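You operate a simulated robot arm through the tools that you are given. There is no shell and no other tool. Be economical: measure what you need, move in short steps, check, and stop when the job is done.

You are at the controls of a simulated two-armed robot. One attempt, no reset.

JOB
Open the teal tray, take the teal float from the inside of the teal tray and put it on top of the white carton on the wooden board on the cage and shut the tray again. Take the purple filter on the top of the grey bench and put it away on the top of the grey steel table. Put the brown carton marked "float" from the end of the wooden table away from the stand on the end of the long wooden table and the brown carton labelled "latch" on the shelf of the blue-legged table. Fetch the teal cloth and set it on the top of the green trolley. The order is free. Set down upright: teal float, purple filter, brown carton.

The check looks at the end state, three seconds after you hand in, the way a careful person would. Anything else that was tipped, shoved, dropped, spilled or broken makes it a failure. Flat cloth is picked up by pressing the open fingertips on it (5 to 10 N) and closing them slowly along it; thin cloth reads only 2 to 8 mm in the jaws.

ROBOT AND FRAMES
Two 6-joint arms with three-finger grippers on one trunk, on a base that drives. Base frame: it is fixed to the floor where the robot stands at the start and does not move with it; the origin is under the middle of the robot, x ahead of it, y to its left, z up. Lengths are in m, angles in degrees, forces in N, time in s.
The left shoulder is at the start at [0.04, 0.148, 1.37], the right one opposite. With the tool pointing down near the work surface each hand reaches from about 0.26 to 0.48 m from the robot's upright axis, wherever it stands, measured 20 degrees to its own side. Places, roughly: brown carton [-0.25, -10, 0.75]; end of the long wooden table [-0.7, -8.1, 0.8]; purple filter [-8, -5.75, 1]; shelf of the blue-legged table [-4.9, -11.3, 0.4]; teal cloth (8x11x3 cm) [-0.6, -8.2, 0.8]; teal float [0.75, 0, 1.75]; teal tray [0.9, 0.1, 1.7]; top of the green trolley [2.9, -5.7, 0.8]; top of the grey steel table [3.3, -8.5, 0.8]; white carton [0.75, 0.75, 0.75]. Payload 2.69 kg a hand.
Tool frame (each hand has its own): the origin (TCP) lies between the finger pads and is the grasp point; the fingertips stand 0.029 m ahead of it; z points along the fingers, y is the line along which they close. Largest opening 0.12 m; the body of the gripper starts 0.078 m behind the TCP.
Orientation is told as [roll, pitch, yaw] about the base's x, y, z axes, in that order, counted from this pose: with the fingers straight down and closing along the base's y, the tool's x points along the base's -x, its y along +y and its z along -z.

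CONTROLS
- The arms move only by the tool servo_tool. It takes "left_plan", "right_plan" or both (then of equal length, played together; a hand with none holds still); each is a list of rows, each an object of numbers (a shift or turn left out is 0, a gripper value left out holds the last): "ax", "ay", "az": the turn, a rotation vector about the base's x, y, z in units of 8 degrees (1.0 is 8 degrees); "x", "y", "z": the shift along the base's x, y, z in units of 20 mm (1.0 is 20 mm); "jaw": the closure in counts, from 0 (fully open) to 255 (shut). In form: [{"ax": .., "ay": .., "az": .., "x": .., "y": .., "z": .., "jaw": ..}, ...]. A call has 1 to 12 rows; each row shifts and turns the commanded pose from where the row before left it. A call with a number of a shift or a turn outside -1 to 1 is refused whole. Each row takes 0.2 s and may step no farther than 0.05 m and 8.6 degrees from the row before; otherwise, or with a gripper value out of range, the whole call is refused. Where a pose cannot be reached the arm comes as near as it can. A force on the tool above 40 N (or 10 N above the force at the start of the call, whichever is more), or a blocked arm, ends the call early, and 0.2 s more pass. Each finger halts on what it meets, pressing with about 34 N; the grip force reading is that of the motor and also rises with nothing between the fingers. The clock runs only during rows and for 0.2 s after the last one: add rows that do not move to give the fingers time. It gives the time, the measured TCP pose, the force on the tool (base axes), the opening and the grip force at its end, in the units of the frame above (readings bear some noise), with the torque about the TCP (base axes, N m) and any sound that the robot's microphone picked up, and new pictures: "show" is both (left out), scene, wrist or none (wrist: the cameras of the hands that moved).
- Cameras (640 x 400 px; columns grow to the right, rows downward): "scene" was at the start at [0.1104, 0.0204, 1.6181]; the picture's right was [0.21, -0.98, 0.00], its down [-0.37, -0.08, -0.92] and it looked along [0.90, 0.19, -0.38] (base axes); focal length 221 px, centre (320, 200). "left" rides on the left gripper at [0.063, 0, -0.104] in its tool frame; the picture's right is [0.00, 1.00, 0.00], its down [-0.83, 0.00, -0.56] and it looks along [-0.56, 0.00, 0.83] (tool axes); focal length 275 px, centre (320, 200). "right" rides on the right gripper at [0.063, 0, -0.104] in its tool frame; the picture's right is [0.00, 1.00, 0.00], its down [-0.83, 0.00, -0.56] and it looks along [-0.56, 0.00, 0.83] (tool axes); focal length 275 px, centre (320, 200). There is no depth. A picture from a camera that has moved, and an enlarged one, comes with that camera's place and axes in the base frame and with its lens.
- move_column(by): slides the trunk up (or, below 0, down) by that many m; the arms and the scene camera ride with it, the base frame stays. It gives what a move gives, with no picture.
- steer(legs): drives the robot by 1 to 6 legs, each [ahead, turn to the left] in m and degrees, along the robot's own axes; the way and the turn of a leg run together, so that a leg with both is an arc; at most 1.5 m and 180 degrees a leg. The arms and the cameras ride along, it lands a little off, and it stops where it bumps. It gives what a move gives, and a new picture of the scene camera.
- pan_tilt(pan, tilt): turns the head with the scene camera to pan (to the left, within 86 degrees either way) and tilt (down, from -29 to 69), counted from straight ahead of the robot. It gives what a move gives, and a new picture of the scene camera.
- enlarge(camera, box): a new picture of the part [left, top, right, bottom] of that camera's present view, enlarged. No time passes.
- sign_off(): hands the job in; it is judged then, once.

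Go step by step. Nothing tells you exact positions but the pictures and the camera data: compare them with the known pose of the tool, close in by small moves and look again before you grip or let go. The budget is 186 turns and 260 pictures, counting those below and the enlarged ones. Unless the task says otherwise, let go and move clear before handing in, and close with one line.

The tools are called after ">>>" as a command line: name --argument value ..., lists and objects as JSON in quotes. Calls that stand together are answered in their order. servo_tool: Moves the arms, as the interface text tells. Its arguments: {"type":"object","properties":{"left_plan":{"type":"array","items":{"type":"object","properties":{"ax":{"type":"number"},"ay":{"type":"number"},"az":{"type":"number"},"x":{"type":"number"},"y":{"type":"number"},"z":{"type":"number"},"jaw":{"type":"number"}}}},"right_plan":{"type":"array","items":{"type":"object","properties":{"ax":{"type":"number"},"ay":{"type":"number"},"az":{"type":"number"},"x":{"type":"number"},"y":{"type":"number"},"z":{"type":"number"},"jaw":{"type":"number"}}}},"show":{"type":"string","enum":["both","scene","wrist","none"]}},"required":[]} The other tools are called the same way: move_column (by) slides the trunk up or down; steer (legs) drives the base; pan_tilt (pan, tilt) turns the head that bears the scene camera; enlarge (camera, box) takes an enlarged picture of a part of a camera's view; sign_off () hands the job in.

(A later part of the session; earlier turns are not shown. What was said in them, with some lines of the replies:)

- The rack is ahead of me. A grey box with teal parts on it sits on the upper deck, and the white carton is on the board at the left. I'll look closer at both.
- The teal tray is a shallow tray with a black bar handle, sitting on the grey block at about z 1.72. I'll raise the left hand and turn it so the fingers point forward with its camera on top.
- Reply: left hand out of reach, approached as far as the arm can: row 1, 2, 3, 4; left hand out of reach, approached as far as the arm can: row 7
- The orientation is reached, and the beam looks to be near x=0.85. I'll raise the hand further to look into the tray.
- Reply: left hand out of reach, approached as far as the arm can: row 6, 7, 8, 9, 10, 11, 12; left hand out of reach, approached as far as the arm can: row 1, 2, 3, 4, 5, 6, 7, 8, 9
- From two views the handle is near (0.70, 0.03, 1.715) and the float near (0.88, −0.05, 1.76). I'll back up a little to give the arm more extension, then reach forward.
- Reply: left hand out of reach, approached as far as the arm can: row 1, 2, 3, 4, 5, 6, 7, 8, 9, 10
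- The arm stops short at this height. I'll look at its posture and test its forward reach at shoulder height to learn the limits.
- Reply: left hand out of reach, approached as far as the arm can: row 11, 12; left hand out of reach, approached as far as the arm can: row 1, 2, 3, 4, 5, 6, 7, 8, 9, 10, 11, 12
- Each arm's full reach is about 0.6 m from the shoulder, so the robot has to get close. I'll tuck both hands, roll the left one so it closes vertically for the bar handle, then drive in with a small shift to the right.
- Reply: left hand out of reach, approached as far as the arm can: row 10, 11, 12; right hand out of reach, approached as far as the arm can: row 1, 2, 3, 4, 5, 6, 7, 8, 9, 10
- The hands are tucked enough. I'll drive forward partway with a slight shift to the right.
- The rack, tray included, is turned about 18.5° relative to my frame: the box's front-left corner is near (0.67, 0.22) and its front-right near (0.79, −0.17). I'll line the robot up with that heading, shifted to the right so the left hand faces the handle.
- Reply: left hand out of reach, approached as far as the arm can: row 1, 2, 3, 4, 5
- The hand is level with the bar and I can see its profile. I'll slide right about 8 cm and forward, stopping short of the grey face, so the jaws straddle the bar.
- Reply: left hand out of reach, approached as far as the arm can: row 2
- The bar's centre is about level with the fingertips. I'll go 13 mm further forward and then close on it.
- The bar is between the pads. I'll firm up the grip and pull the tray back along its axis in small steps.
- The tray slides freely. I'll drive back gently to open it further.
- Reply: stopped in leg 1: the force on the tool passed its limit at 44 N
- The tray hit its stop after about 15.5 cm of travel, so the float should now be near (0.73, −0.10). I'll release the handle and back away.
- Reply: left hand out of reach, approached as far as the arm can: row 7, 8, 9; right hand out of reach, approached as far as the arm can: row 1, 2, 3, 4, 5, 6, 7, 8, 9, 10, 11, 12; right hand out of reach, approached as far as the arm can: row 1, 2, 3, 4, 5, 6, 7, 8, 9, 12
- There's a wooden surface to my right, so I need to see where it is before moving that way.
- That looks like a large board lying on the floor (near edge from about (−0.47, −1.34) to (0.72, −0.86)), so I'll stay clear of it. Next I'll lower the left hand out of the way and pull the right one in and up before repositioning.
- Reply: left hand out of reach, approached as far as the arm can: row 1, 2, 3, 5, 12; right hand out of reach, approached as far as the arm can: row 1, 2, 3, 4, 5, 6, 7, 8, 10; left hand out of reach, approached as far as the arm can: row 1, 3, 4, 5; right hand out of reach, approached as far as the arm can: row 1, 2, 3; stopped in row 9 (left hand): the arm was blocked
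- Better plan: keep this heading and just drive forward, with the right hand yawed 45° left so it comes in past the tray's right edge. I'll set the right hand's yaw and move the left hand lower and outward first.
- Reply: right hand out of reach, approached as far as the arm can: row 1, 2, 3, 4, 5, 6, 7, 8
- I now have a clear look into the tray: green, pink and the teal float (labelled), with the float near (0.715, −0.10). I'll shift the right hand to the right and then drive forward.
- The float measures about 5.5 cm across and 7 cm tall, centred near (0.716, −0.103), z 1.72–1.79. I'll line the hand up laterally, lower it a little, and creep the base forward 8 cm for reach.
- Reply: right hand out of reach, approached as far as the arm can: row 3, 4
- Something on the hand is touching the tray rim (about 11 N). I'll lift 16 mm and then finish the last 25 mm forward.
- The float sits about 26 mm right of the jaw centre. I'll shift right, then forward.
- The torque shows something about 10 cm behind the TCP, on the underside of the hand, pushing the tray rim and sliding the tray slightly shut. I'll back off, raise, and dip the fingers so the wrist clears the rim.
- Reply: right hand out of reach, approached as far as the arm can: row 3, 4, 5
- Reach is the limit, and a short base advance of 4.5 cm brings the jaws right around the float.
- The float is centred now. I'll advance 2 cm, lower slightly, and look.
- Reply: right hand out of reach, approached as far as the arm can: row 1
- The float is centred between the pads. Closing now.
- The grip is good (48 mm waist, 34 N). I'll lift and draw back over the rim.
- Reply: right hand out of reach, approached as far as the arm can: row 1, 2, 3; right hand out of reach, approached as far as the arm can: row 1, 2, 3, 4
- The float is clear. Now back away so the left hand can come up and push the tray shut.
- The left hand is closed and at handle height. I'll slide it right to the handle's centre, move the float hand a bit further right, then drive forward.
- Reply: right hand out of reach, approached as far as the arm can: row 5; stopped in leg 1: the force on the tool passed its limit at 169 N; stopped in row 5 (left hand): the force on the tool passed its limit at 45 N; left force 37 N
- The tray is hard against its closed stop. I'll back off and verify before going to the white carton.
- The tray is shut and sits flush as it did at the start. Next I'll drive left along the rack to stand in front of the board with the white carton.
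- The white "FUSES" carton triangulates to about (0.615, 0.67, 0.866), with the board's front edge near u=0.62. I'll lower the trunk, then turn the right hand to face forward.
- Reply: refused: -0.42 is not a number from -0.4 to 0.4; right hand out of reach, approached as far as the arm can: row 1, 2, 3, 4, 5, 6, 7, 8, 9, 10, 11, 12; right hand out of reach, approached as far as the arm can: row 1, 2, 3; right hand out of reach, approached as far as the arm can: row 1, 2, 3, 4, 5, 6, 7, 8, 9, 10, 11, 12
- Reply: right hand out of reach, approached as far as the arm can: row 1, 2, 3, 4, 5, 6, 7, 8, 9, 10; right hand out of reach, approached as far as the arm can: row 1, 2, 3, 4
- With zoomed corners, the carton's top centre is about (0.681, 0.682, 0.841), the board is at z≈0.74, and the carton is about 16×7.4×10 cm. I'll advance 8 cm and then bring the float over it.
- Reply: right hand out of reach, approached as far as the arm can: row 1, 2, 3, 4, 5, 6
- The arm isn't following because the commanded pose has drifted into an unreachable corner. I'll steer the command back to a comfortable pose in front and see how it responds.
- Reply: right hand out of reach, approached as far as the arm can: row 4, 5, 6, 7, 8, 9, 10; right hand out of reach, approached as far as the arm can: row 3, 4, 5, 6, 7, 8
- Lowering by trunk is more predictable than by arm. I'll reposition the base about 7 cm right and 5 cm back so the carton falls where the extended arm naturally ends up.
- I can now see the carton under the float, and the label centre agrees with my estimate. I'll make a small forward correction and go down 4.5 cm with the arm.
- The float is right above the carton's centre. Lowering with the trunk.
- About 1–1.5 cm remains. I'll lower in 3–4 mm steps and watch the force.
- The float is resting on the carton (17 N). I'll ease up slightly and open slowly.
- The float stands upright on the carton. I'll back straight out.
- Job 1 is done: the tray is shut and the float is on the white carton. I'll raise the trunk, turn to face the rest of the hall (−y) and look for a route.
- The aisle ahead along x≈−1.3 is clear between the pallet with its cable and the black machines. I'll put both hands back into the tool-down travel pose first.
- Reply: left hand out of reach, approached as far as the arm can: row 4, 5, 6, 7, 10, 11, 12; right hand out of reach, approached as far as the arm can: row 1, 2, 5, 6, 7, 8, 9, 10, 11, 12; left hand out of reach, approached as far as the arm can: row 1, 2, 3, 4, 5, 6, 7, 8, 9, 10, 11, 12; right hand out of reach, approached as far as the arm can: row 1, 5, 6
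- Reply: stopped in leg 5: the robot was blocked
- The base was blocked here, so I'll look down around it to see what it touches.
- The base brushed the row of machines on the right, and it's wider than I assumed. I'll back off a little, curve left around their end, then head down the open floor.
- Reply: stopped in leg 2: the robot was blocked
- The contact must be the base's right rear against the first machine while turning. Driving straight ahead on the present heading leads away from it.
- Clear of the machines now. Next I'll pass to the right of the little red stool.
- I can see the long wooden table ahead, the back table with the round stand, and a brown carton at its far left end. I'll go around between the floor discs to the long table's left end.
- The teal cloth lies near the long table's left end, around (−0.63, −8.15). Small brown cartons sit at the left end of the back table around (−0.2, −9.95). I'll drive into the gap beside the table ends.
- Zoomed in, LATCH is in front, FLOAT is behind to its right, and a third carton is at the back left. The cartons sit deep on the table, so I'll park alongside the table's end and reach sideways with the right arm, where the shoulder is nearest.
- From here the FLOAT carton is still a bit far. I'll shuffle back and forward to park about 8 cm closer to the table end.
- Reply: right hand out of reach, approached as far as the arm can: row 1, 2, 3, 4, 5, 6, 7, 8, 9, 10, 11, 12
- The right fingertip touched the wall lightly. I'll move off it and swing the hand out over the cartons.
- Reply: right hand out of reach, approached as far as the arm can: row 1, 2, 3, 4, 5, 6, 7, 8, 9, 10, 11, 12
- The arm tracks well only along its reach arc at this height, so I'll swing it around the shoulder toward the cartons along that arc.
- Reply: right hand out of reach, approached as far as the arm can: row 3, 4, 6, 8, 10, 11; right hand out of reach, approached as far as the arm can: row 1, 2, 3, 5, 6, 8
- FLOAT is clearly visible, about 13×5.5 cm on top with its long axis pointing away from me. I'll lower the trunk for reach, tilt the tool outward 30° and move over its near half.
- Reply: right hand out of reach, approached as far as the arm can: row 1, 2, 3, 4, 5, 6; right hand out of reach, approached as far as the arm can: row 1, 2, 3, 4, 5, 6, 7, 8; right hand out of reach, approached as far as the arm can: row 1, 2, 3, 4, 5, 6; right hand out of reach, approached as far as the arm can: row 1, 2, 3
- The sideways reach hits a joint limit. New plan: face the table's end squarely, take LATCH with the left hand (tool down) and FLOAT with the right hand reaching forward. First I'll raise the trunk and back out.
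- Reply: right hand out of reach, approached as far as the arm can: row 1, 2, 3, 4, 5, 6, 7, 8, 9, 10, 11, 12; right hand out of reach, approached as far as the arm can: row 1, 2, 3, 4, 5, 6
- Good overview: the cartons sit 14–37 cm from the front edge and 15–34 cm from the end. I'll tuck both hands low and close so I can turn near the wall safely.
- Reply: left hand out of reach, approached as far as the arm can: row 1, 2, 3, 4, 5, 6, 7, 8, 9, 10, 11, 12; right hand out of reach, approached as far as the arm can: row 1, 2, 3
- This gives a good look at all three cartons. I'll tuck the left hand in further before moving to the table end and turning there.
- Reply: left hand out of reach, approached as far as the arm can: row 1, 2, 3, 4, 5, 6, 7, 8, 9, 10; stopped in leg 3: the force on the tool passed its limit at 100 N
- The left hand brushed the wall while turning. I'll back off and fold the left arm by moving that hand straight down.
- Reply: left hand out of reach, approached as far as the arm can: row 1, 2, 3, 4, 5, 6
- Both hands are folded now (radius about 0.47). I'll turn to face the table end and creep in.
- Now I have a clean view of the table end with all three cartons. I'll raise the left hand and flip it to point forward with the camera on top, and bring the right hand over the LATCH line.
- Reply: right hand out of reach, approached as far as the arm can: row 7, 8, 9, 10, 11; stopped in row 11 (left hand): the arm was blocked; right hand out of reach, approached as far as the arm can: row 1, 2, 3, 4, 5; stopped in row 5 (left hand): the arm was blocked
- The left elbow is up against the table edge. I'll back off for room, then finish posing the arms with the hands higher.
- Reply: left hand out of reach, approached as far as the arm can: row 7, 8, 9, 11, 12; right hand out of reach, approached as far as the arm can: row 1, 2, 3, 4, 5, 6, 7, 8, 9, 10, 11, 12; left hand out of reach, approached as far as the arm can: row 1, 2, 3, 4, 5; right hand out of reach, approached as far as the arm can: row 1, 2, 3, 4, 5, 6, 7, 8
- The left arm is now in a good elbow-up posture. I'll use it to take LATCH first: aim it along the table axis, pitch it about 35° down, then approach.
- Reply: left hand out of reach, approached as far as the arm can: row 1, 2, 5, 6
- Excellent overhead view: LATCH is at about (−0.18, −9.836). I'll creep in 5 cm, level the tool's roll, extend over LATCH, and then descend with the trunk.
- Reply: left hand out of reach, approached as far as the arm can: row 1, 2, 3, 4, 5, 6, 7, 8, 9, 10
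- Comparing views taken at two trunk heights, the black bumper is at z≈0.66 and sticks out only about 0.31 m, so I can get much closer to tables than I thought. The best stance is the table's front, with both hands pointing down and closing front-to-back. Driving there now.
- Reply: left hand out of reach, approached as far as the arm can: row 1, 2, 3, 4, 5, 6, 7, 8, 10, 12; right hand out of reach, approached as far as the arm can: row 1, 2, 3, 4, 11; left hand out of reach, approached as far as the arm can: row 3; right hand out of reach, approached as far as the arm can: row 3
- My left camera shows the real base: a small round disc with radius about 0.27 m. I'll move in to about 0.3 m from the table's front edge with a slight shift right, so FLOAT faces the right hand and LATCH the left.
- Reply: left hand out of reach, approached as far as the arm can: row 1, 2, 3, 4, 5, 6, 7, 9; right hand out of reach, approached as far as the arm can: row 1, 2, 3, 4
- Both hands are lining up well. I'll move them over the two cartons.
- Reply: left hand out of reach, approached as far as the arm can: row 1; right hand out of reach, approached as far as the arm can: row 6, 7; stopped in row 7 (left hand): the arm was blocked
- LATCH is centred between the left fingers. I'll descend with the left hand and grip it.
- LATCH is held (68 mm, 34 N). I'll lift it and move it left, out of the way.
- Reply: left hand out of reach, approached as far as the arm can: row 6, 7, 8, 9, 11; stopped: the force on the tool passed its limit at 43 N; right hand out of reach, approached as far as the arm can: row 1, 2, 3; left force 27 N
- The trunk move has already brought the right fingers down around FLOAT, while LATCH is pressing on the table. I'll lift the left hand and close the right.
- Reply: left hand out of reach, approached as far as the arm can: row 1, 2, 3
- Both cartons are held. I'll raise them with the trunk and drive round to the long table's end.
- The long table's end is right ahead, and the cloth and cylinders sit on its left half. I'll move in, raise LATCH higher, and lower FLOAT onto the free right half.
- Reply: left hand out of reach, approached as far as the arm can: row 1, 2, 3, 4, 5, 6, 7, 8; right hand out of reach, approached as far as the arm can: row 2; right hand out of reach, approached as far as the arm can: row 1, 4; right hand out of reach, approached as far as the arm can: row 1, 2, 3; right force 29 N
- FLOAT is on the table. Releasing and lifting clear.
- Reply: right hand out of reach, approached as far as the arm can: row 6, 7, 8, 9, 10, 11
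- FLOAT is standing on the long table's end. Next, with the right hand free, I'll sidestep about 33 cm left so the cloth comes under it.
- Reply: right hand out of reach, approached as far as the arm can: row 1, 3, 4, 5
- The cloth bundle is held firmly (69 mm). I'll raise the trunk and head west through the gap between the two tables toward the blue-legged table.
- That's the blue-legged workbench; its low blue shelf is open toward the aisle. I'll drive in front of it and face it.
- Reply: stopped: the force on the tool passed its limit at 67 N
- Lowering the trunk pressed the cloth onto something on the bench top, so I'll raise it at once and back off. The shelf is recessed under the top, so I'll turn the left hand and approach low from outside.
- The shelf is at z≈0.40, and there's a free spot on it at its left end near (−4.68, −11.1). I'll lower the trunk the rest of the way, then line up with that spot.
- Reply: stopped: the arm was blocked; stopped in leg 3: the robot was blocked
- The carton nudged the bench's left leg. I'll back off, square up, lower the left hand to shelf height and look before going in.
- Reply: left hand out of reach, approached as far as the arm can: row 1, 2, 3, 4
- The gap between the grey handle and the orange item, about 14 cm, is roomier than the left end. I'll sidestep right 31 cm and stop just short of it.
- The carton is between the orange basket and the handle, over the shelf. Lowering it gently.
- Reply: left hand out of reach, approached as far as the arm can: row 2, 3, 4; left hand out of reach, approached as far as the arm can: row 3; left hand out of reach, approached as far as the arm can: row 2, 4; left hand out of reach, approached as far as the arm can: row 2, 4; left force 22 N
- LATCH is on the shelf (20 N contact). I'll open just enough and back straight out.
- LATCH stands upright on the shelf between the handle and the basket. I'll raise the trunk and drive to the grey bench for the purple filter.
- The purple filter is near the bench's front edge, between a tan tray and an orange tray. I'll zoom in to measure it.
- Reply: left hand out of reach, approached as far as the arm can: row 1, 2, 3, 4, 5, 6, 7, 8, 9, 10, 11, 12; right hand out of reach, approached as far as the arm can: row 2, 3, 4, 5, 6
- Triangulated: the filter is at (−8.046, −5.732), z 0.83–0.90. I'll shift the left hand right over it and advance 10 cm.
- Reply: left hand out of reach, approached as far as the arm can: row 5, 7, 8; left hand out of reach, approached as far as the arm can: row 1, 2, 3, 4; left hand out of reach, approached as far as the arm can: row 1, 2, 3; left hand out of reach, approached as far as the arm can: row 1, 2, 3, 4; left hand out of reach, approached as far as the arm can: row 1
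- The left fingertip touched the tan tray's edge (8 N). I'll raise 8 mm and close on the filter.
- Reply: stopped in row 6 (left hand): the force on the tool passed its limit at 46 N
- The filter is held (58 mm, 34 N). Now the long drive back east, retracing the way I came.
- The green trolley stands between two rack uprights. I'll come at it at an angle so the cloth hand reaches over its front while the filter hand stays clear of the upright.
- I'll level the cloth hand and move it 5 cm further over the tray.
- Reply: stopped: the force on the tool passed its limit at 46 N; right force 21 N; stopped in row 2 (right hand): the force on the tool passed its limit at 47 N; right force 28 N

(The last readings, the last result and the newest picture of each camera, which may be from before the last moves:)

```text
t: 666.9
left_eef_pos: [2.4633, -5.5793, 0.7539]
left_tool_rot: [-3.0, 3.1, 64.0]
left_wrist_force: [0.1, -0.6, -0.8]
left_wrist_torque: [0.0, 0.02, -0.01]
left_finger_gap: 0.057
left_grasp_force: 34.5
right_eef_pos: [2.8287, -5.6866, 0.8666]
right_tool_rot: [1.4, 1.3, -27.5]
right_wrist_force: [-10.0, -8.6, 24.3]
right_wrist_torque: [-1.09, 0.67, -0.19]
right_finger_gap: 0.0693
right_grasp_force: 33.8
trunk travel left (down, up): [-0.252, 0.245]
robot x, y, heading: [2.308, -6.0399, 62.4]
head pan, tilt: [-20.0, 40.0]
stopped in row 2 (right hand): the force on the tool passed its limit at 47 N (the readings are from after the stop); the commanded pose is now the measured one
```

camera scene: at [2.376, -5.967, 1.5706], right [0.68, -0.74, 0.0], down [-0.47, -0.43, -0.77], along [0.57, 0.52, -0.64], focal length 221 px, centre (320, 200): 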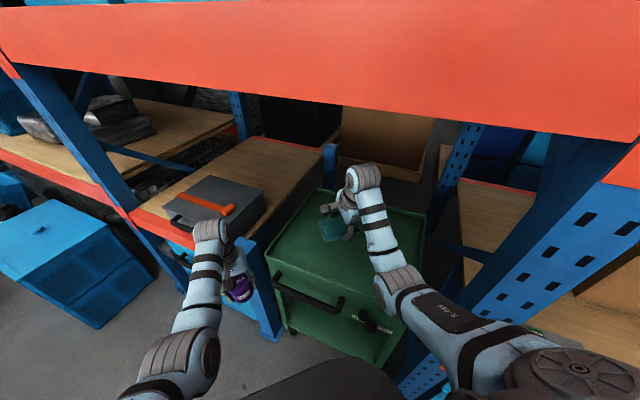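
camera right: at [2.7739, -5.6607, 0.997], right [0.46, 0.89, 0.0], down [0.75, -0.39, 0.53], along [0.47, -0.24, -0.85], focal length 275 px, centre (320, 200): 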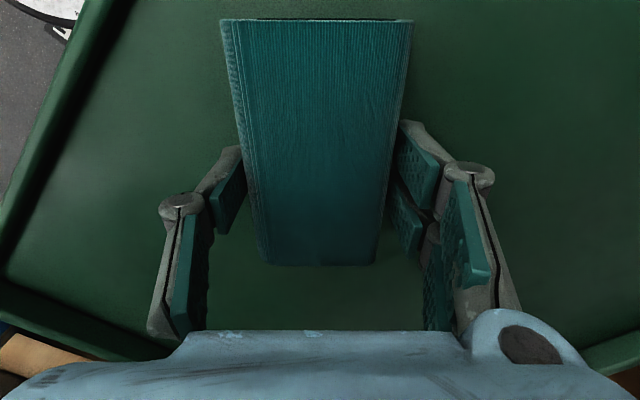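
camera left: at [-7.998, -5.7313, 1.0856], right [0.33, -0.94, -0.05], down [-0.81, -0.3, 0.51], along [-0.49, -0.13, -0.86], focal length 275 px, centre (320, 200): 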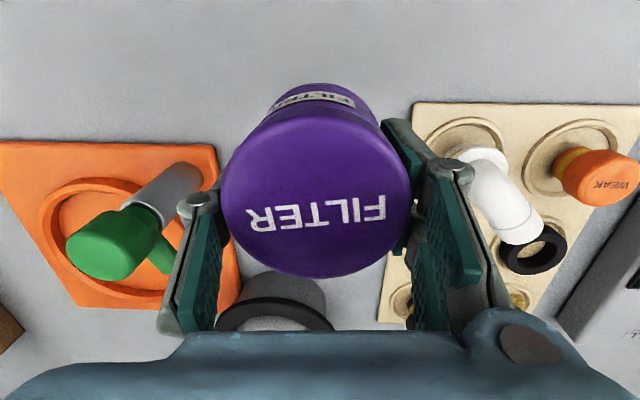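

The cloth is on the trolley top. I'll ease off, open, and lift clear.

>>> servo_tool --right_plan '[{"z": 0.2}, {"jaw": 170}, {"jaw": 90}, {"jaw": 0}, {}, {}, {"z": 0.8}, {"z": 1}, {"z": 1}, {"z": 1}, {"z": 1}]' --show "wrist"

```text
t: 669.3
left_eef_pos: [2.4657, -5.5783, 0.7531]
left_tool_rot: [-2.8, 3.3, 63.9]
left_wrist_force: [1.0, 0.2, -0.8]
left_wrist_torque: [0.02, 0.0, 0.0]
left_finger_gap: 0.0566
left_grasp_force: 34.2
right_eef_pos: [2.8319, -5.684, 0.9612]
right_tool_rot: [1.2, 1.3, -27.5]
right_wrist_force: [0.0, 0.1, 0.1]
right_wrist_torque: [-0.03, 0.02, -0.01]
right_finger_gap: 0.12
right_grasp_force: 0.0
trunk travel left (down, up): [-0.252, 0.245]
robot x, y, heading: [2.308, -6.0418, 62.5]
head pan, tilt: [-20.0, 40.0]
camera right: at [2.7768, -5.6599, 1.0665], right [0.46, 0.89, 0.02], down [0.74, -0.4, 0.54], along [0.49, -0.23, -0.84], focal length 275 px, centre (320, 200)
```

right: 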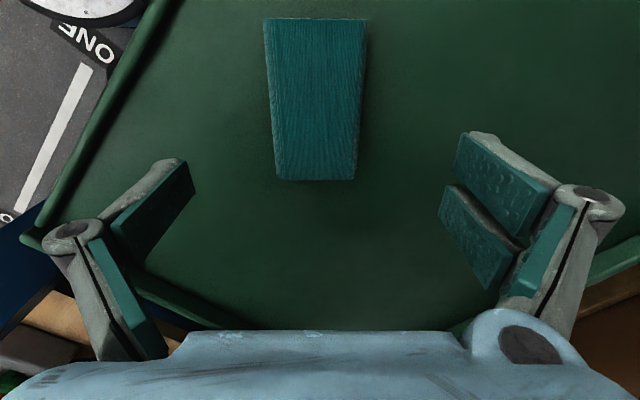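

The cloth is on the green trolley. Last item: the filter to the grey steel table. I'll raise the trunk, back off and turn to look for it.

>>> move_column --by 0.245

>>> steer --legs '[[-0.45, 0], [0, -122]]'

>>> pan_tilt --pan 0 --tilt 28

```text
t: 671.8
left_eef_pos: [2.4661, -5.5769, 0.9972]
left_tool_rot: [-2.8, 3.3, 63.8]
left_wrist_force: [0.2, 0.2, -1.2]
left_wrist_torque: [-0.01, -0.02, 0.0]
left_finger_gap: 0.0567
left_grasp_force: 34.2
right_eef_pos: [2.8327, -5.6846, 1.2055]
right_tool_rot: [1.1, 1.3, -27.6]
right_wrist_force: [0.0, -0.1, 0.2]
right_wrist_torque: [0.0, -0.01, 0.03]
right_finger_gap: 0.1199
right_grasp_force: 0.1
trunk travel left (down, up): [-0.497, 0.0]
robot x, y, heading: [2.307, -6.0375, 62.5]
head pan, tilt: [-20.0, 40.0]
```

```text
t: 679.8
left_eef_pos: [2.3745, -6.8449, 0.9963]
left_tool_rot: [-2.8, 3.3, -62.4]
left_wrist_force: [-0.1, 1.0, -0.9]
left_wrist_torque: [0.02, 0.02, -0.01]
left_finger_gap: 0.057
left_grasp_force: 33.8
right_eef_pos: [2.07, -7.0782, 1.2058]
right_tool_rot: [1.2, 1.3, -153.7]
right_wrist_force: [-0.5, 0.5, 0.0]
right_wrist_torque: [-0.02, 0.03, 0.0]
right_finger_gap: 0.1197
right_grasp_force: 0.1
trunk travel left (down, up): [-0.497, 0.0]
robot x, y, heading: [2.0946, -6.4436, -63.9]
head pan, tilt: [-20.0, 40.0]
camera scene: at [2.1125, -6.5464, 1.5907], right [-0.99, -0.11, 0.0], down [-0.07, 0.64, -0.77], along [0.08, -0.76, -0.64], focal length 221 px, centre (320, 200)
```

scene: 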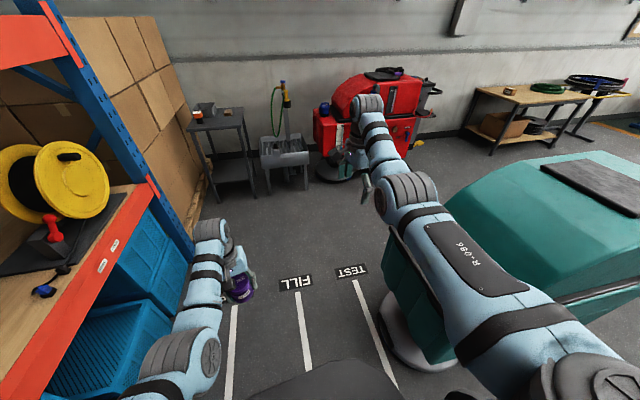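

```text
t: 680.7
left_eef_pos: [2.3726, -6.8445, 0.9948]
left_tool_rot: [-2.8, 3.3, -62.4]
left_wrist_force: [-0.7, -0.5, 1.0]
left_wrist_torque: [0.0, 0.0, 0.02]
left_finger_gap: 0.0567
left_grasp_force: 33.8
right_eef_pos: [2.0707, -7.0779, 1.2069]
right_tool_rot: [1.1, 1.4, -153.8]
right_wrist_force: [0.3, -0.2, -0.4]
right_wrist_torque: [-0.03, 0.04, 0.02]
right_finger_gap: 0.1202
right_grasp_force: 0.1
trunk travel left (down, up): [-0.497, 0.0]
robot x, y, heading: [2.0962, -6.4427, -63.7]
head pan, tilt: [0.0, 28.0]
camera scene: at [2.1432, -6.5438, 1.6091], right [-0.9, -0.44, 0.0], down [-0.21, 0.42, -0.88], along [0.39, -0.79, -0.47], focal length 221 px, centre (320, 200)
```

scene: 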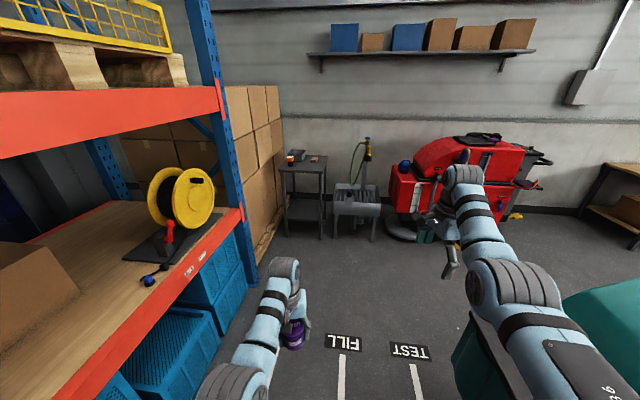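

>>> enlarge --camera "scene" --box '[265, 135, 405, 245]'

```text
3.64 times, centred on (335, 190) of scene
camera zoom: at [2.1432, -6.5438, 1.6091], right [-0.9, -0.44, 0.0], down [-0.21, 0.42, -0.88], along [0.39, -0.79, -0.47], focal length 805 px, centre (266, 236)
```

zoom: 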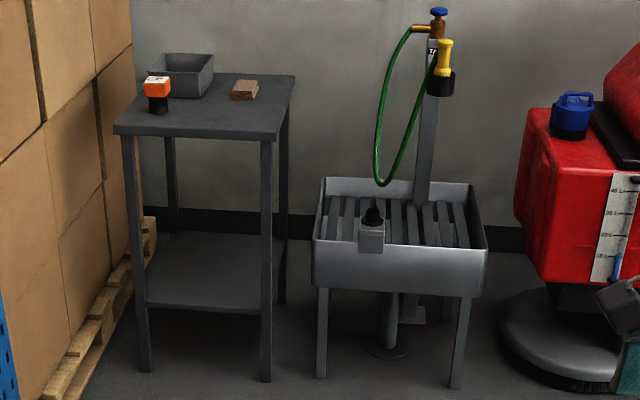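

The small steel table's front is clear: a bin, a cup and a block sit further back. I'll drive up to its front edge.

>>> steer --legs '[[0, 5], [1.45, 0], [0.1, -13.3], [0.15, 0]]'

>>> enlarge --camera "left" --box '[0, 0, 640, 400]'

```text
t: 690.6
left_eef_pos: [3.1635, -8.3718, 0.9994]
left_tool_rot: [-3.0, 2.9, -70.5]
left_wrist_force: [-0.1, -0.8, -0.7]
left_wrist_torque: [0.06, 0.05, 0.01]
left_finger_gap: 0.0568
left_grasp_force: 33.7
right_eef_pos: [2.8342, -8.5719, 1.203]
right_tool_rot: [3.6, 0.9, -162.0]
right_wrist_force: [-0.2, -1.0, -0.3]
right_wrist_torque: [0.08, 0.01, 0.0]
right_finger_gap: 0.1197
right_grasp_force: 0.0
trunk travel left (down, up): [-0.497, 0.0]
robot x, y, heading: [2.9499, -7.9472, -72.0]
head pan, tilt: [0.0, 28.0]
stopped in leg 4: the robot was blocked; the commanded pose is now the measured one
camera scene: at [2.9868, -8.0573, 1.6086], right [-0.95, -0.31, 0.0], down [-0.15, 0.45, -0.88], along [0.27, -0.84, -0.47], focal length 221 px, centre (320, 200)
```

scene: 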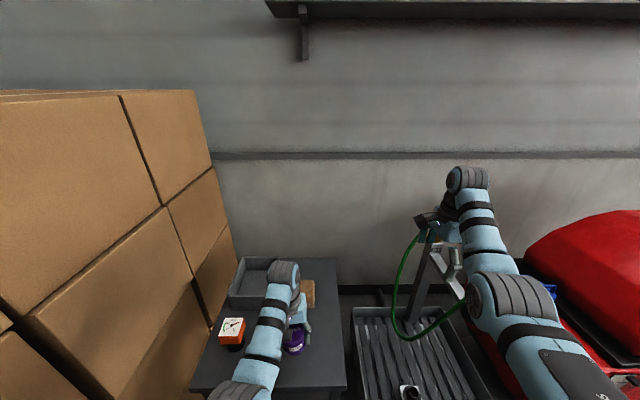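

```text
1.00 times, centred on (320, 200) of left (not enlarged: the box is as wide or as high as the picture)
camera zoom: at [3.1483, -8.3158, 1.1079], right [0.94, 0.33, -0.05], down [0.31, -0.8, 0.51], along [0.13, -0.5, -0.86], focal length 275 px, centre (320, 200)
```

zoom: 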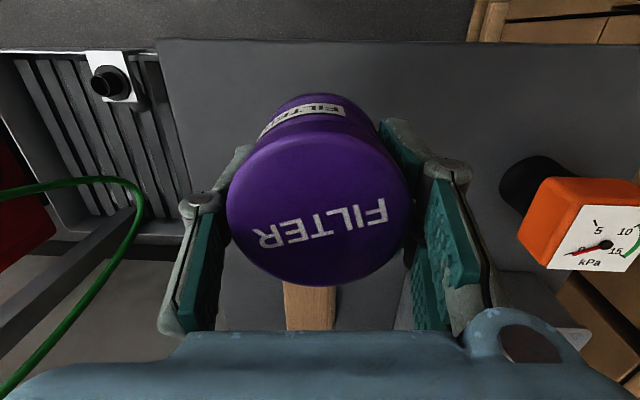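

The right hand bumped the sink's hose stand and stopped the drive. I'll back off, rotate left 15° so the right hand clears the pole, and re-approach.

>>> steer --legs '[[-0.1, 0], [0, 15], [0.16, 0]]'

>>> enlarge --camera "left" --box '[0, 0, 640, 400]'

```text
t: 691.8
left_eef_pos: [3.1522, -8.3069, 1.0023]
left_tool_rot: [-2.1, 2.3, -69.6]
left_wrist_force: [2.5, 0.0, 3.1]
left_wrist_torque: [0.01, 0.14, 0.03]
left_finger_gap: 0.0569
left_grasp_force: 34.3
right_eef_pos: [2.8145, -8.5269, 1.1999]
right_tool_rot: [8.5, 0.3, -162.0]
right_wrist_force: [0.6, 0.3, 0.9]
right_wrist_torque: [-0.01, 0.1, -0.02]
right_finger_gap: 0.1197
right_grasp_force: 0.1
trunk travel left (down, up): [-0.497, 0.0]
robot x, y, heading: [2.9272, -7.8744, -72.0]
head pan, tilt: [0.0, 28.0]
stopped in leg 1: the robot was blocked; the commanded pose is now the measured one
camera scene: at [2.9701, -8.0119, 1.6082], right [-0.95, -0.31, 0.0], down [-0.15, 0.47, -0.87], along [0.27, -0.83, -0.49], focal length 221 px, centre (320, 200)
```

scene: 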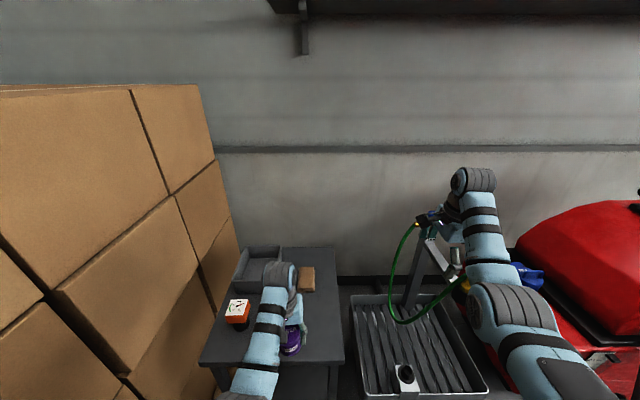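

```text
1.00 times, centred on (320, 200) of left (not enlarged: the box is as wide or as high as the picture)
camera zoom: at [3.1336, -8.2501, 1.1108], right [0.94, 0.34, -0.04], down [0.31, -0.79, 0.52], along [0.15, -0.5, -0.85], focal length 275 px, centre (320, 200)
```

zoom: 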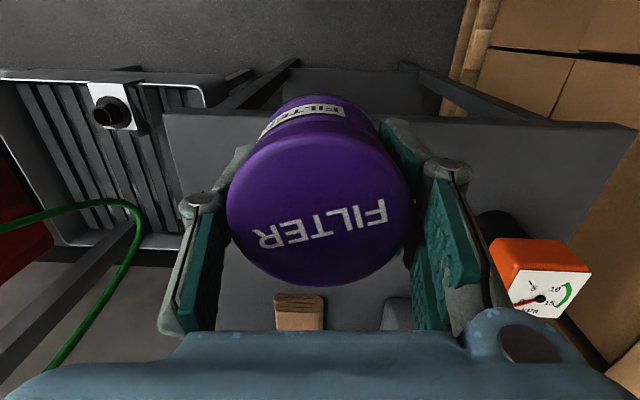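

The base is blocked going backward too, so the right hand's open fingers may be straddling the pole. I'll look with its camera.

>>> enlarge --camera "right" --box '[0, 0, 640, 400]'

```text
1.00 times, centred on (320, 200) of right (not enlarged: the box is as wide or as high as the picture)
camera zoom: at [2.8683, -8.4943, 1.303], right [0.31, -0.94, 0.15], down [-0.82, -0.18, 0.55], along [-0.49, -0.29, -0.82], focal length 275 px, centre (320, 200)
```

zoom: 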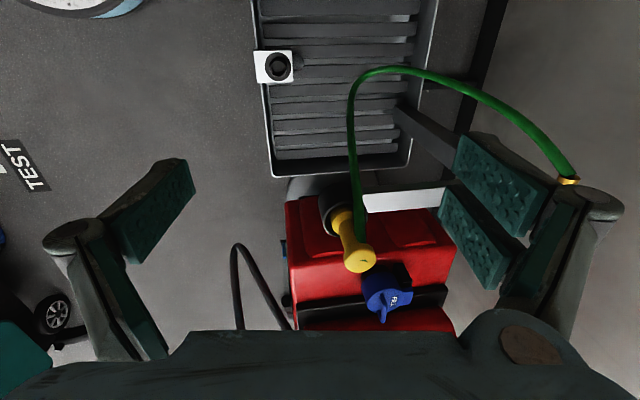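

The finger seems pressed sideways against the pole and hose. Turning left should pull it straight off.

>>> steer --legs '[[0, 12]]'

>>> enlarge --camera "right" --box '[0, 0, 640, 400]'

```text
t: 692.9
left_eef_pos: [3.2201, -8.231, 1.0129]
left_tool_rot: [-2.5, 0.9, -58.2]
left_wrist_force: [-0.5, 0.4, -0.8]
left_wrist_torque: [-0.05, -0.05, 0.03]
left_finger_gap: 0.0569
left_grasp_force: 34.0
right_eef_pos: [2.9334, -8.5089, 1.2121]
right_tool_rot: [9.3, 0.3, -150.2]
right_wrist_force: [-0.9, 0.3, -0.3]
right_wrist_torque: [-0.11, -0.04, 0.0]
right_finger_gap: 0.1201
right_grasp_force: 0.1
trunk travel left (down, up): [-0.497, 0.0]
robot x, y, heading: [2.9298, -7.8712, -60.5]
head pan, tilt: [0.0, 28.0]
camera scene: at [2.9767, -7.9632, 1.6097], right [-0.87, -0.5, 0.0], down [-0.23, 0.41, -0.88], along [0.44, -0.77, -0.47], focal length 221 px, centre (320, 200)
```

scene: 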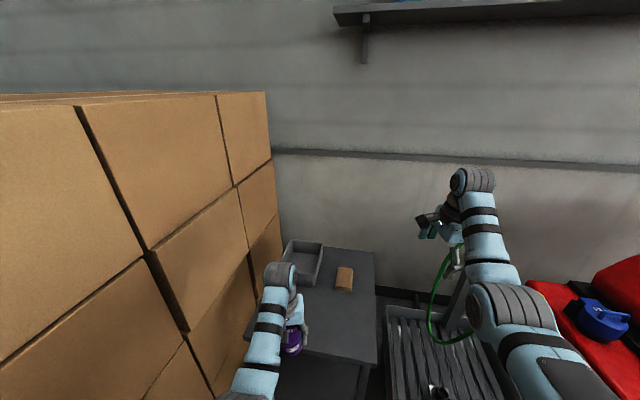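

```text
1.00 times, centred on (320, 200) of right (not enlarged: the box is as wide or as high as the picture)
camera zoom: at [2.9791, -8.4636, 1.3147], right [0.49, -0.85, 0.16], down [-0.77, -0.34, 0.54], along [-0.41, -0.39, -0.82], focal length 275 px, centre (320, 200)
```

zoom: 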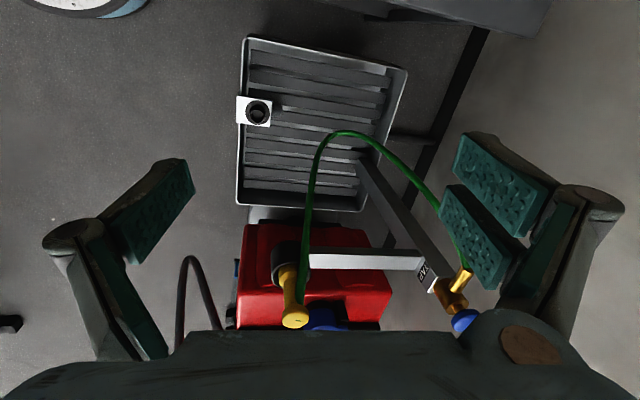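

The hand is free and the stand is still in place. On this heading I'll drive in 18 cm to bring the filter over the table, then lower.

>>> steer --legs '[[0.18, 0]]'

>>> move_column --by -0.12

>>> enlarge --camera "left" --box '[0, 0, 640, 400]'

```text
t: 694.4
left_eef_pos: [3.3098, -8.388, 1.0117]
left_tool_rot: [-2.4, 0.9, -58.2]
left_wrist_force: [-0.5, 0.0, -0.8]
left_wrist_torque: [-0.03, -0.03, 0.0]
left_finger_gap: 0.0569
left_grasp_force: 34.0
right_eef_pos: [3.0228, -8.6661, 1.2123]
right_tool_rot: [9.5, 0.3, -150.3]
right_wrist_force: [0.2, 0.3, 0.3]
right_wrist_torque: [-0.07, -0.01, 0.03]
right_finger_gap: 0.12
right_grasp_force: 0.0
trunk travel left (down, up): [-0.497, 0.0]
robot x, y, heading: [3.0177, -8.0269, -60.4]
head pan, tilt: [0.0, 28.0]
camera scene: at [3.0671, -8.1201, 1.6097], right [-0.87, -0.49, 0.0], down [-0.23, 0.41, -0.88], along [0.44, -0.77, -0.47], focal length 221 px, centre (320, 200)
```

scene: 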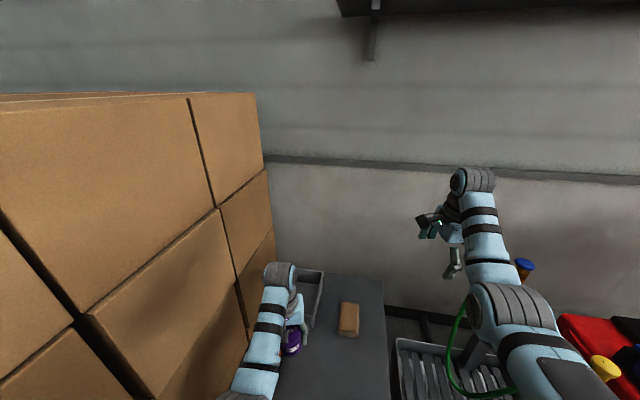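

```text
t: 695.2
left_eef_pos: [3.3088, -8.3922, 0.9702]
left_tool_rot: [-2.3, 0.2, -58.0]
left_wrist_force: [-0.8, -0.5, 13.5]
left_wrist_torque: [-0.01, -0.59, -0.05]
left_finger_gap: 0.057
left_grasp_force: 33.8
right_eef_pos: [3.0194, -8.6665, 1.164]
right_tool_rot: [9.7, 0.5, -150.4]
right_wrist_force: [0.5, 0.4, -0.3]
right_wrist_torque: [-0.02, -0.01, 0.03]
right_finger_gap: 0.1202
right_grasp_force: 0.1
trunk travel left (down, up): [-0.45, 0.047]
robot x, y, heading: [3.0174, -8.0279, -60.2]
head pan, tilt: [0.0, 28.0]
stopped: the force on the tool passed its limit at 91 N (the readings are from after the stop); the commanded pose is now the measured one
```

```text
1.00 times, centred on (320, 200) of left (not enlarged: the box is as wide or as high as the picture)
camera zoom: at [3.2783, -8.336, 1.0762], right [0.85, 0.53, -0.04], down [0.46, -0.7, 0.55], along [0.26, -0.49, -0.83], focal length 275 px, centre (320, 200)
```

zoom: 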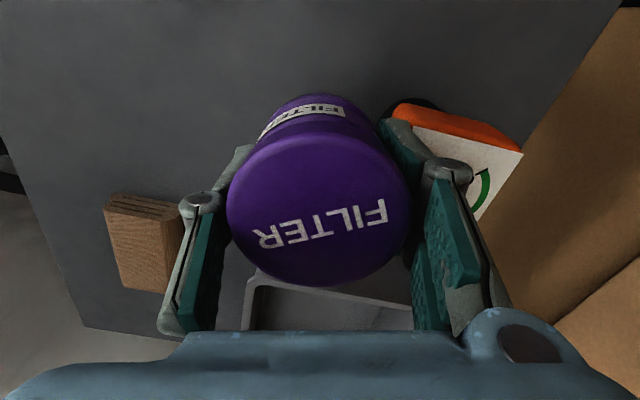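

The left finger came down on the gauge. I'll raise at once, back off 5 cm and move the filter 13 cm to the right, away from it.

>>> move_column --by 0.047

>>> steer --legs '[[-0.05, 0]]'

>>> servo_tool --left_plan '[{"x": -0.868, "y": -0.497}, {"x": -0.868, "y": -0.497}, {"x": -0.868, "y": -0.497}, {"x": -0.868, "y": -0.497}, {"x": -0.868, "y": -0.497}, {"x": -0.868, "y": -0.497}, {"x": -0.868, "y": -0.497}]' --show "wrist"

```text
t: 696.1
left_eef_pos: [3.3129, -8.3934, 1.0152]
left_tool_rot: [-2.4, 0.7, -58.1]
left_wrist_force: [-0.7, -0.9, -0.2]
left_wrist_torque: [0.03, 0.02, 0.0]
left_finger_gap: 0.0569
left_grasp_force: 34.3
right_eef_pos: [3.0243, -8.6695, 1.2104]
right_tool_rot: [9.3, 0.3, -150.2]
right_wrist_force: [0.3, -1.6, 0.8]
right_wrist_torque: [0.01, -0.01, 0.01]
right_finger_gap: 0.1199
right_grasp_force: 0.1
trunk travel left (down, up): [-0.497, 0.0]
robot x, y, heading: [3.0152, -8.0294, -60.6]
head pan, tilt: [0.0, 28.0]
```

```text
t: 697.0
left_eef_pos: [3.2926, -8.3569, 1.0108]
left_tool_rot: [-2.5, 1.2, -58.0]
left_wrist_force: [1.4, -0.9, -1.1]
left_wrist_torque: [0.07, 0.05, 0.0]
left_finger_gap: 0.057
left_grasp_force: 33.5
right_eef_pos: [3.0052, -8.6368, 1.2046]
right_tool_rot: [8.7, 0.2, -150.3]
right_wrist_force: [0.6, -1.0, -0.1]
right_wrist_torque: [0.1, 0.06, -0.01]
right_finger_gap: 0.12
right_grasp_force: 0.0
trunk travel left (down, up): [-0.497, 0.0]
robot x, y, heading: [2.9905, -7.9862, -60.2]
head pan, tilt: [0.0, 28.0]
camera scene: at [3.0527, -8.0952, 1.6077], right [-0.87, -0.49, 0.0], down [-0.24, 0.42, -0.88], along [0.43, -0.76, -0.48], focal length 221 px, centre (320, 200)
```

scene: 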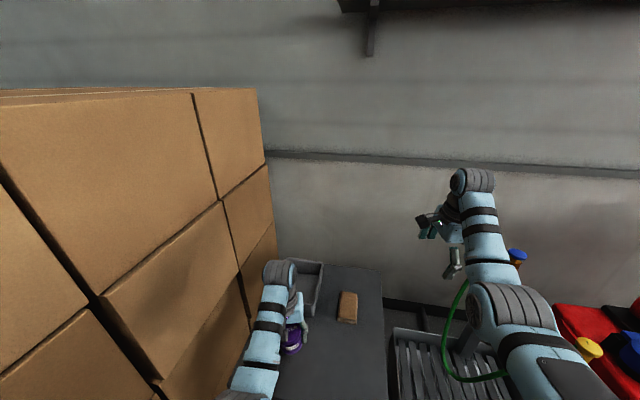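

```text
t: 698.6
left_eef_pos: [3.2311, -8.4311, 0.9999]
left_tool_rot: [-2.8, 0.6, -58.6]
left_wrist_force: [-0.2, -0.2, -0.6]
left_wrist_torque: [0.01, 0.01, 0.0]
left_finger_gap: 0.0569
left_grasp_force: 34.2
left hand out of reach, approached as far as the arm can: row 3, 4, 5, 6, 7
right_eef_pos: [2.9993, -8.627, 1.2104]
right_tool_rot: [9.3, 0.4, -150.2]
right_wrist_force: [0.7, 0.0, 0.0]
right_wrist_torque: [-0.01, 0.0, 0.03]
right_finger_gap: 0.1197
right_grasp_force: 0.0
trunk travel left (down, up): [-0.497, 0.0]
robot x, y, heading: [2.9917, -7.9876, -60.2]
head pan, tilt: [0.0, 28.0]
camera left: at [3.2016, -8.3767, 1.1066], right [0.85, 0.52, -0.05], down [0.46, -0.7, 0.55], along [0.25, -0.49, -0.84], focal length 275 px, centre (320, 200)
```

left: 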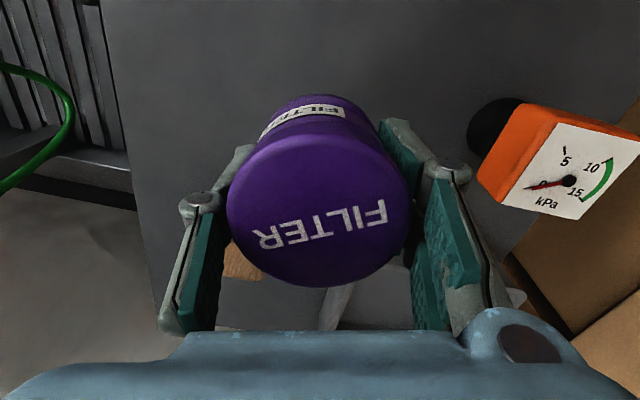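

Clear of the gauge and the block now. Lowering carefully.

>>> move_column --by -0.07

>>> servo_tool --left_plan '[{"z": -0.25}, {"z": -0.25}, {"z": -0.25}, {"z": -0.2}]' --show "none"

```text
t: 699.7
left_eef_pos: [3.2329, -8.431, 0.9312]
left_tool_rot: [-2.6, 0.7, -58.4]
left_wrist_force: [1.1, -0.5, 0.0]
left_wrist_torque: [-0.03, -0.02, 0.0]
left_finger_gap: 0.0568
left_grasp_force: 34.5
right_eef_pos: [2.9999, -8.6265, 1.1407]
right_tool_rot: [9.3, 0.3, -150.3]
right_wrist_force: [0.0, 0.5, 0.2]
right_wrist_torque: [-0.01, -0.01, 0.0]
right_finger_gap: 0.12
right_grasp_force: 0.1
trunk travel left (down, up): [-0.427, 0.07]
robot x, y, heading: [2.9881, -7.9901, -60.5]
head pan, tilt: [0.0, 28.0]
```

```text
t: 700.7
left_eef_pos: [3.2337, -8.4254, 0.9123]
left_tool_rot: [-2.7, 0.7, -58.4]
left_wrist_force: [0.3, 0.7, -0.3]
left_wrist_torque: [0.0, 0.02, 0.03]
left_finger_gap: 0.0568
left_grasp_force: 34.5
left hand out of reach, approached as far as the arm can: row 2
right_eef_pos: [2.9996, -8.6272, 1.1416]
right_tool_rot: [9.4, 0.3, -150.4]
right_wrist_force: [0.7, 0.6, 0.1]
right_wrist_torque: [-0.01, 0.0, -0.03]
right_finger_gap: 0.12
right_grasp_force: 0.0
trunk travel left (down, up): [-0.427, 0.07]
robot x, y, heading: [2.9935, -7.9842, -60.6]
head pan, tilt: [0.0, 28.0]
```

>>> servo_tool --left_plan '[{"z": -0.25}, {"z": -0.25}, {"z": -0.2}, {"z": -0.2}, {"z": -0.2}]' --show "none"

```text
t: 701.9
left_eef_pos: [3.2348, -8.4181, 0.8915]
left_tool_rot: [-2.6, 0.7, -58.5]
left_wrist_force: [0.2, -0.5, -1.9]
left_wrist_torque: [0.01, 0.0, 0.0]
left_finger_gap: 0.057
left_grasp_force: 34.1
left hand out of reach, approached as far as the arm can: row 1, 3
right_eef_pos: [2.9999, -8.6275, 1.1403]
right_tool_rot: [9.3, 0.3, -150.3]
right_wrist_force: [1.3, -0.4, -0.2]
right_wrist_torque: [0.01, -0.01, 0.01]
right_finger_gap: 0.1199
right_grasp_force: 0.0
trunk travel left (down, up): [-0.427, 0.07]
robot x, y, heading: [2.9924, -7.9857, -60.4]
head pan, tilt: [0.0, 28.0]
```

>>> servo_tool --left_plan '[{"z": -0.2}, {"z": -0.2}, {"z": -0.2}, {"z": -0.2}, {"z": -0.2}, {"z": -0.2}]' --show "wrist"

```text
t: 703.2
left_eef_pos: [3.2366, -8.4112, 0.8791]
left_tool_rot: [-2.7, 0.1, -58.5]
left_wrist_force: [-4.9, 4.8, 16.6]
left_wrist_torque: [0.44, -0.2, 0.26]
left_finger_gap: 0.0566
left_grasp_force: 34.2
left hand out of reach, approached as far as the arm can: row 1, 4
right_eef_pos: [2.9996, -8.6238, 1.1425]
right_tool_rot: [9.5, 0.3, -150.3]
right_wrist_force: [-0.2, 0.6, -1.1]
right_wrist_torque: [0.02, 0.0, -0.04]
right_finger_gap: 0.1201
right_grasp_force: 0.0
trunk travel left (down, up): [-0.427, 0.07]
robot x, y, heading: [2.9897, -7.9859, -60.5]
head pan, tilt: [0.0, 28.0]
stopped in row 6 (left hand): the force on the tool passed its limit at 48 N (the readings are from after the stop); the commanded pose is now the measured one
camera left: at [3.2076, -8.3555, 0.9847], right [0.85, 0.52, -0.05], down [0.45, -0.7, 0.55], along [0.25, -0.49, -0.83], focal length 275 px, centre (320, 200)
```

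left: 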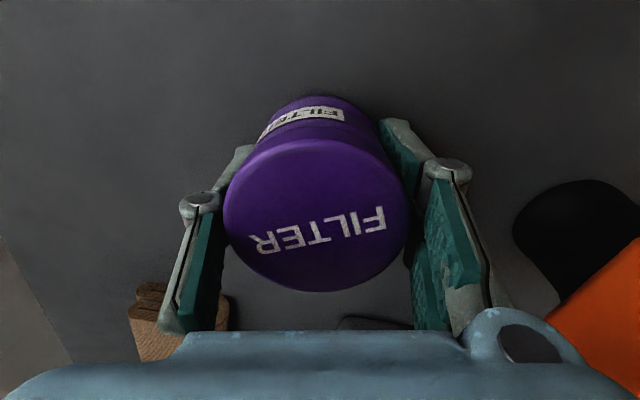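

The filter is on the table. Releasing gently and lifting straight up.

>>> servo_tool --left_plan '[{"z": 0.1}, {"jaw": 170}, {"jaw": 130}, {"jaw": 90}, {"jaw": 60}, {}, {}, {"z": 0.4}, {"z": 0.6}, {"z": 1}, {"z": 1}, {"z": 1}]' --show "wrist"

```text
t: 705.8
left_eef_pos: [3.2509, -8.413, 0.9548]
left_tool_rot: [-2.5, 0.6, -57.9]
left_wrist_force: [-0.4, -0.1, 0.7]
left_wrist_torque: [-0.02, 0.0, 0.0]
left_finger_gap: 0.0922
left_grasp_force: 0.1
left hand out of reach, approached as far as the arm can: row 11, 12
right_eef_pos: [2.9989, -8.6266, 1.1422]
right_tool_rot: [9.4, 0.3, -150.3]
right_wrist_force: [0.4, -0.4, 0.6]
right_wrist_torque: [0.01, 0.02, 0.01]
right_finger_gap: 0.1201
right_grasp_force: 0.2
trunk travel left (down, up): [-0.427, 0.07]
robot x, y, heading: [2.9913, -7.9883, -60.5]
head pan, tilt: [0.0, 28.0]
camera left: at [3.2215, -8.3575, 1.0606], right [0.85, 0.53, -0.04], down [0.46, -0.7, 0.55], along [0.26, -0.48, -0.84], focal length 275 px, centre (320, 200)
```

left: 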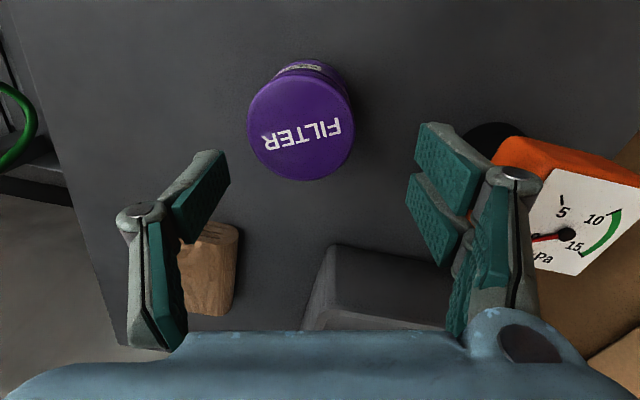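

The filter stands upright on the steel table. I'll raise and back well clear, then check.

>>> move_column --by 0.07

>>> steer --legs '[[-0.35, 0]]'

>>> enlarge --camera "scene" --box '[220, 180, 540, 380]'

```text
t: 706.9
left_eef_pos: [3.2512, -8.4146, 1.0272]
left_tool_rot: [-2.4, 0.2, -58.0]
left_wrist_force: [-0.3, -0.3, -0.8]
left_wrist_torque: [0.04, 0.0, 0.0]
left_finger_gap: 0.0919
left_grasp_force: 0.0
right_eef_pos: [3.0001, -8.6274, 1.2105]
right_tool_rot: [9.3, 0.3, -150.4]
right_wrist_force: [0.5, -0.8, 0.1]
right_wrist_torque: [0.0, -0.01, 0.0]
right_finger_gap: 0.1201
right_grasp_force: 0.0
trunk travel left (down, up): [-0.497, 0.0]
robot x, y, heading: [2.9883, -7.9848, -60.4]
head pan, tilt: [0.0, 28.0]
```

```text
t: 709.2
left_eef_pos: [3.082, -8.1141, 1.024]
left_tool_rot: [-2.4, 0.5, -57.9]
left_wrist_force: [-0.1, 0.1, -0.8]
left_wrist_torque: [0.03, 0.01, 0.0]
left_finger_gap: 0.0919
left_grasp_force: 0.0
right_eef_pos: [2.8307, -8.328, 1.2085]
right_tool_rot: [9.2, 0.3, -150.3]
right_wrist_force: [0.4, -0.4, -0.5]
right_wrist_torque: [0.0, -0.01, 0.02]
right_finger_gap: 0.1198
right_grasp_force: 0.0
trunk travel left (down, up): [-0.497, 0.0]
robot x, y, heading: [2.8198, -7.6852, -60.4]
head pan, tilt: [0.0, 28.0]
camera scene: at [2.8761, -7.7842, 1.6085], right [-0.87, -0.49, 0.0], down [-0.23, 0.41, -0.88], along [0.44, -0.77, -0.47], focal length 221 px, centre (320, 200)
```

scene: 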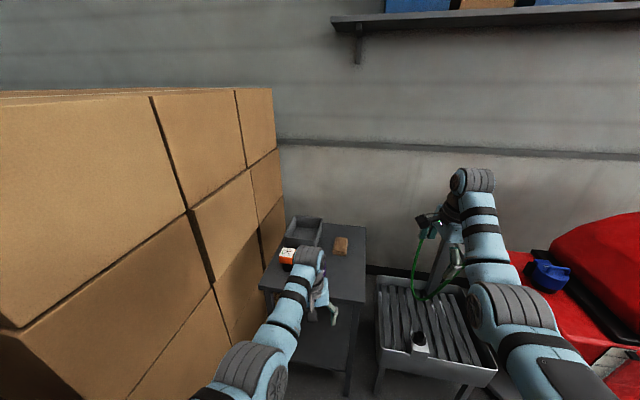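

```text
2.00 times, centred on (380, 280) of scene
camera zoom: at [2.8761, -7.7842, 1.6085], right [-0.87, -0.49, 0.0], down [-0.23, 0.41, -0.88], along [0.44, -0.77, -0.47], focal length 443 px, centre (200, 40)
```

zoom: 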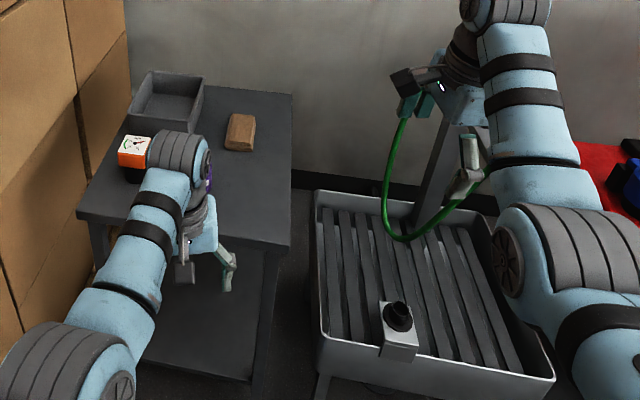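

The steel table, sink stand and their items look undisturbed, the filter is in place, and both hands are empty and clear. Handing in.

>>> sign_off

```text
The job is handed in.
```

I've handed the job in with every item placed: float on the white carton (tray shut again), filter on the steel table, FLOAT carton on the long table's end, LATCH carton on the blue-legged table's shelf, and cloth on the green trolley. The robot bumped a floor machine, a wall, the blue-legged table's leg and the sink's hose stand, and pressed on that table's top and on a gauge on the steel table; where I looked afterwards, nothing seemed moved or tipped.
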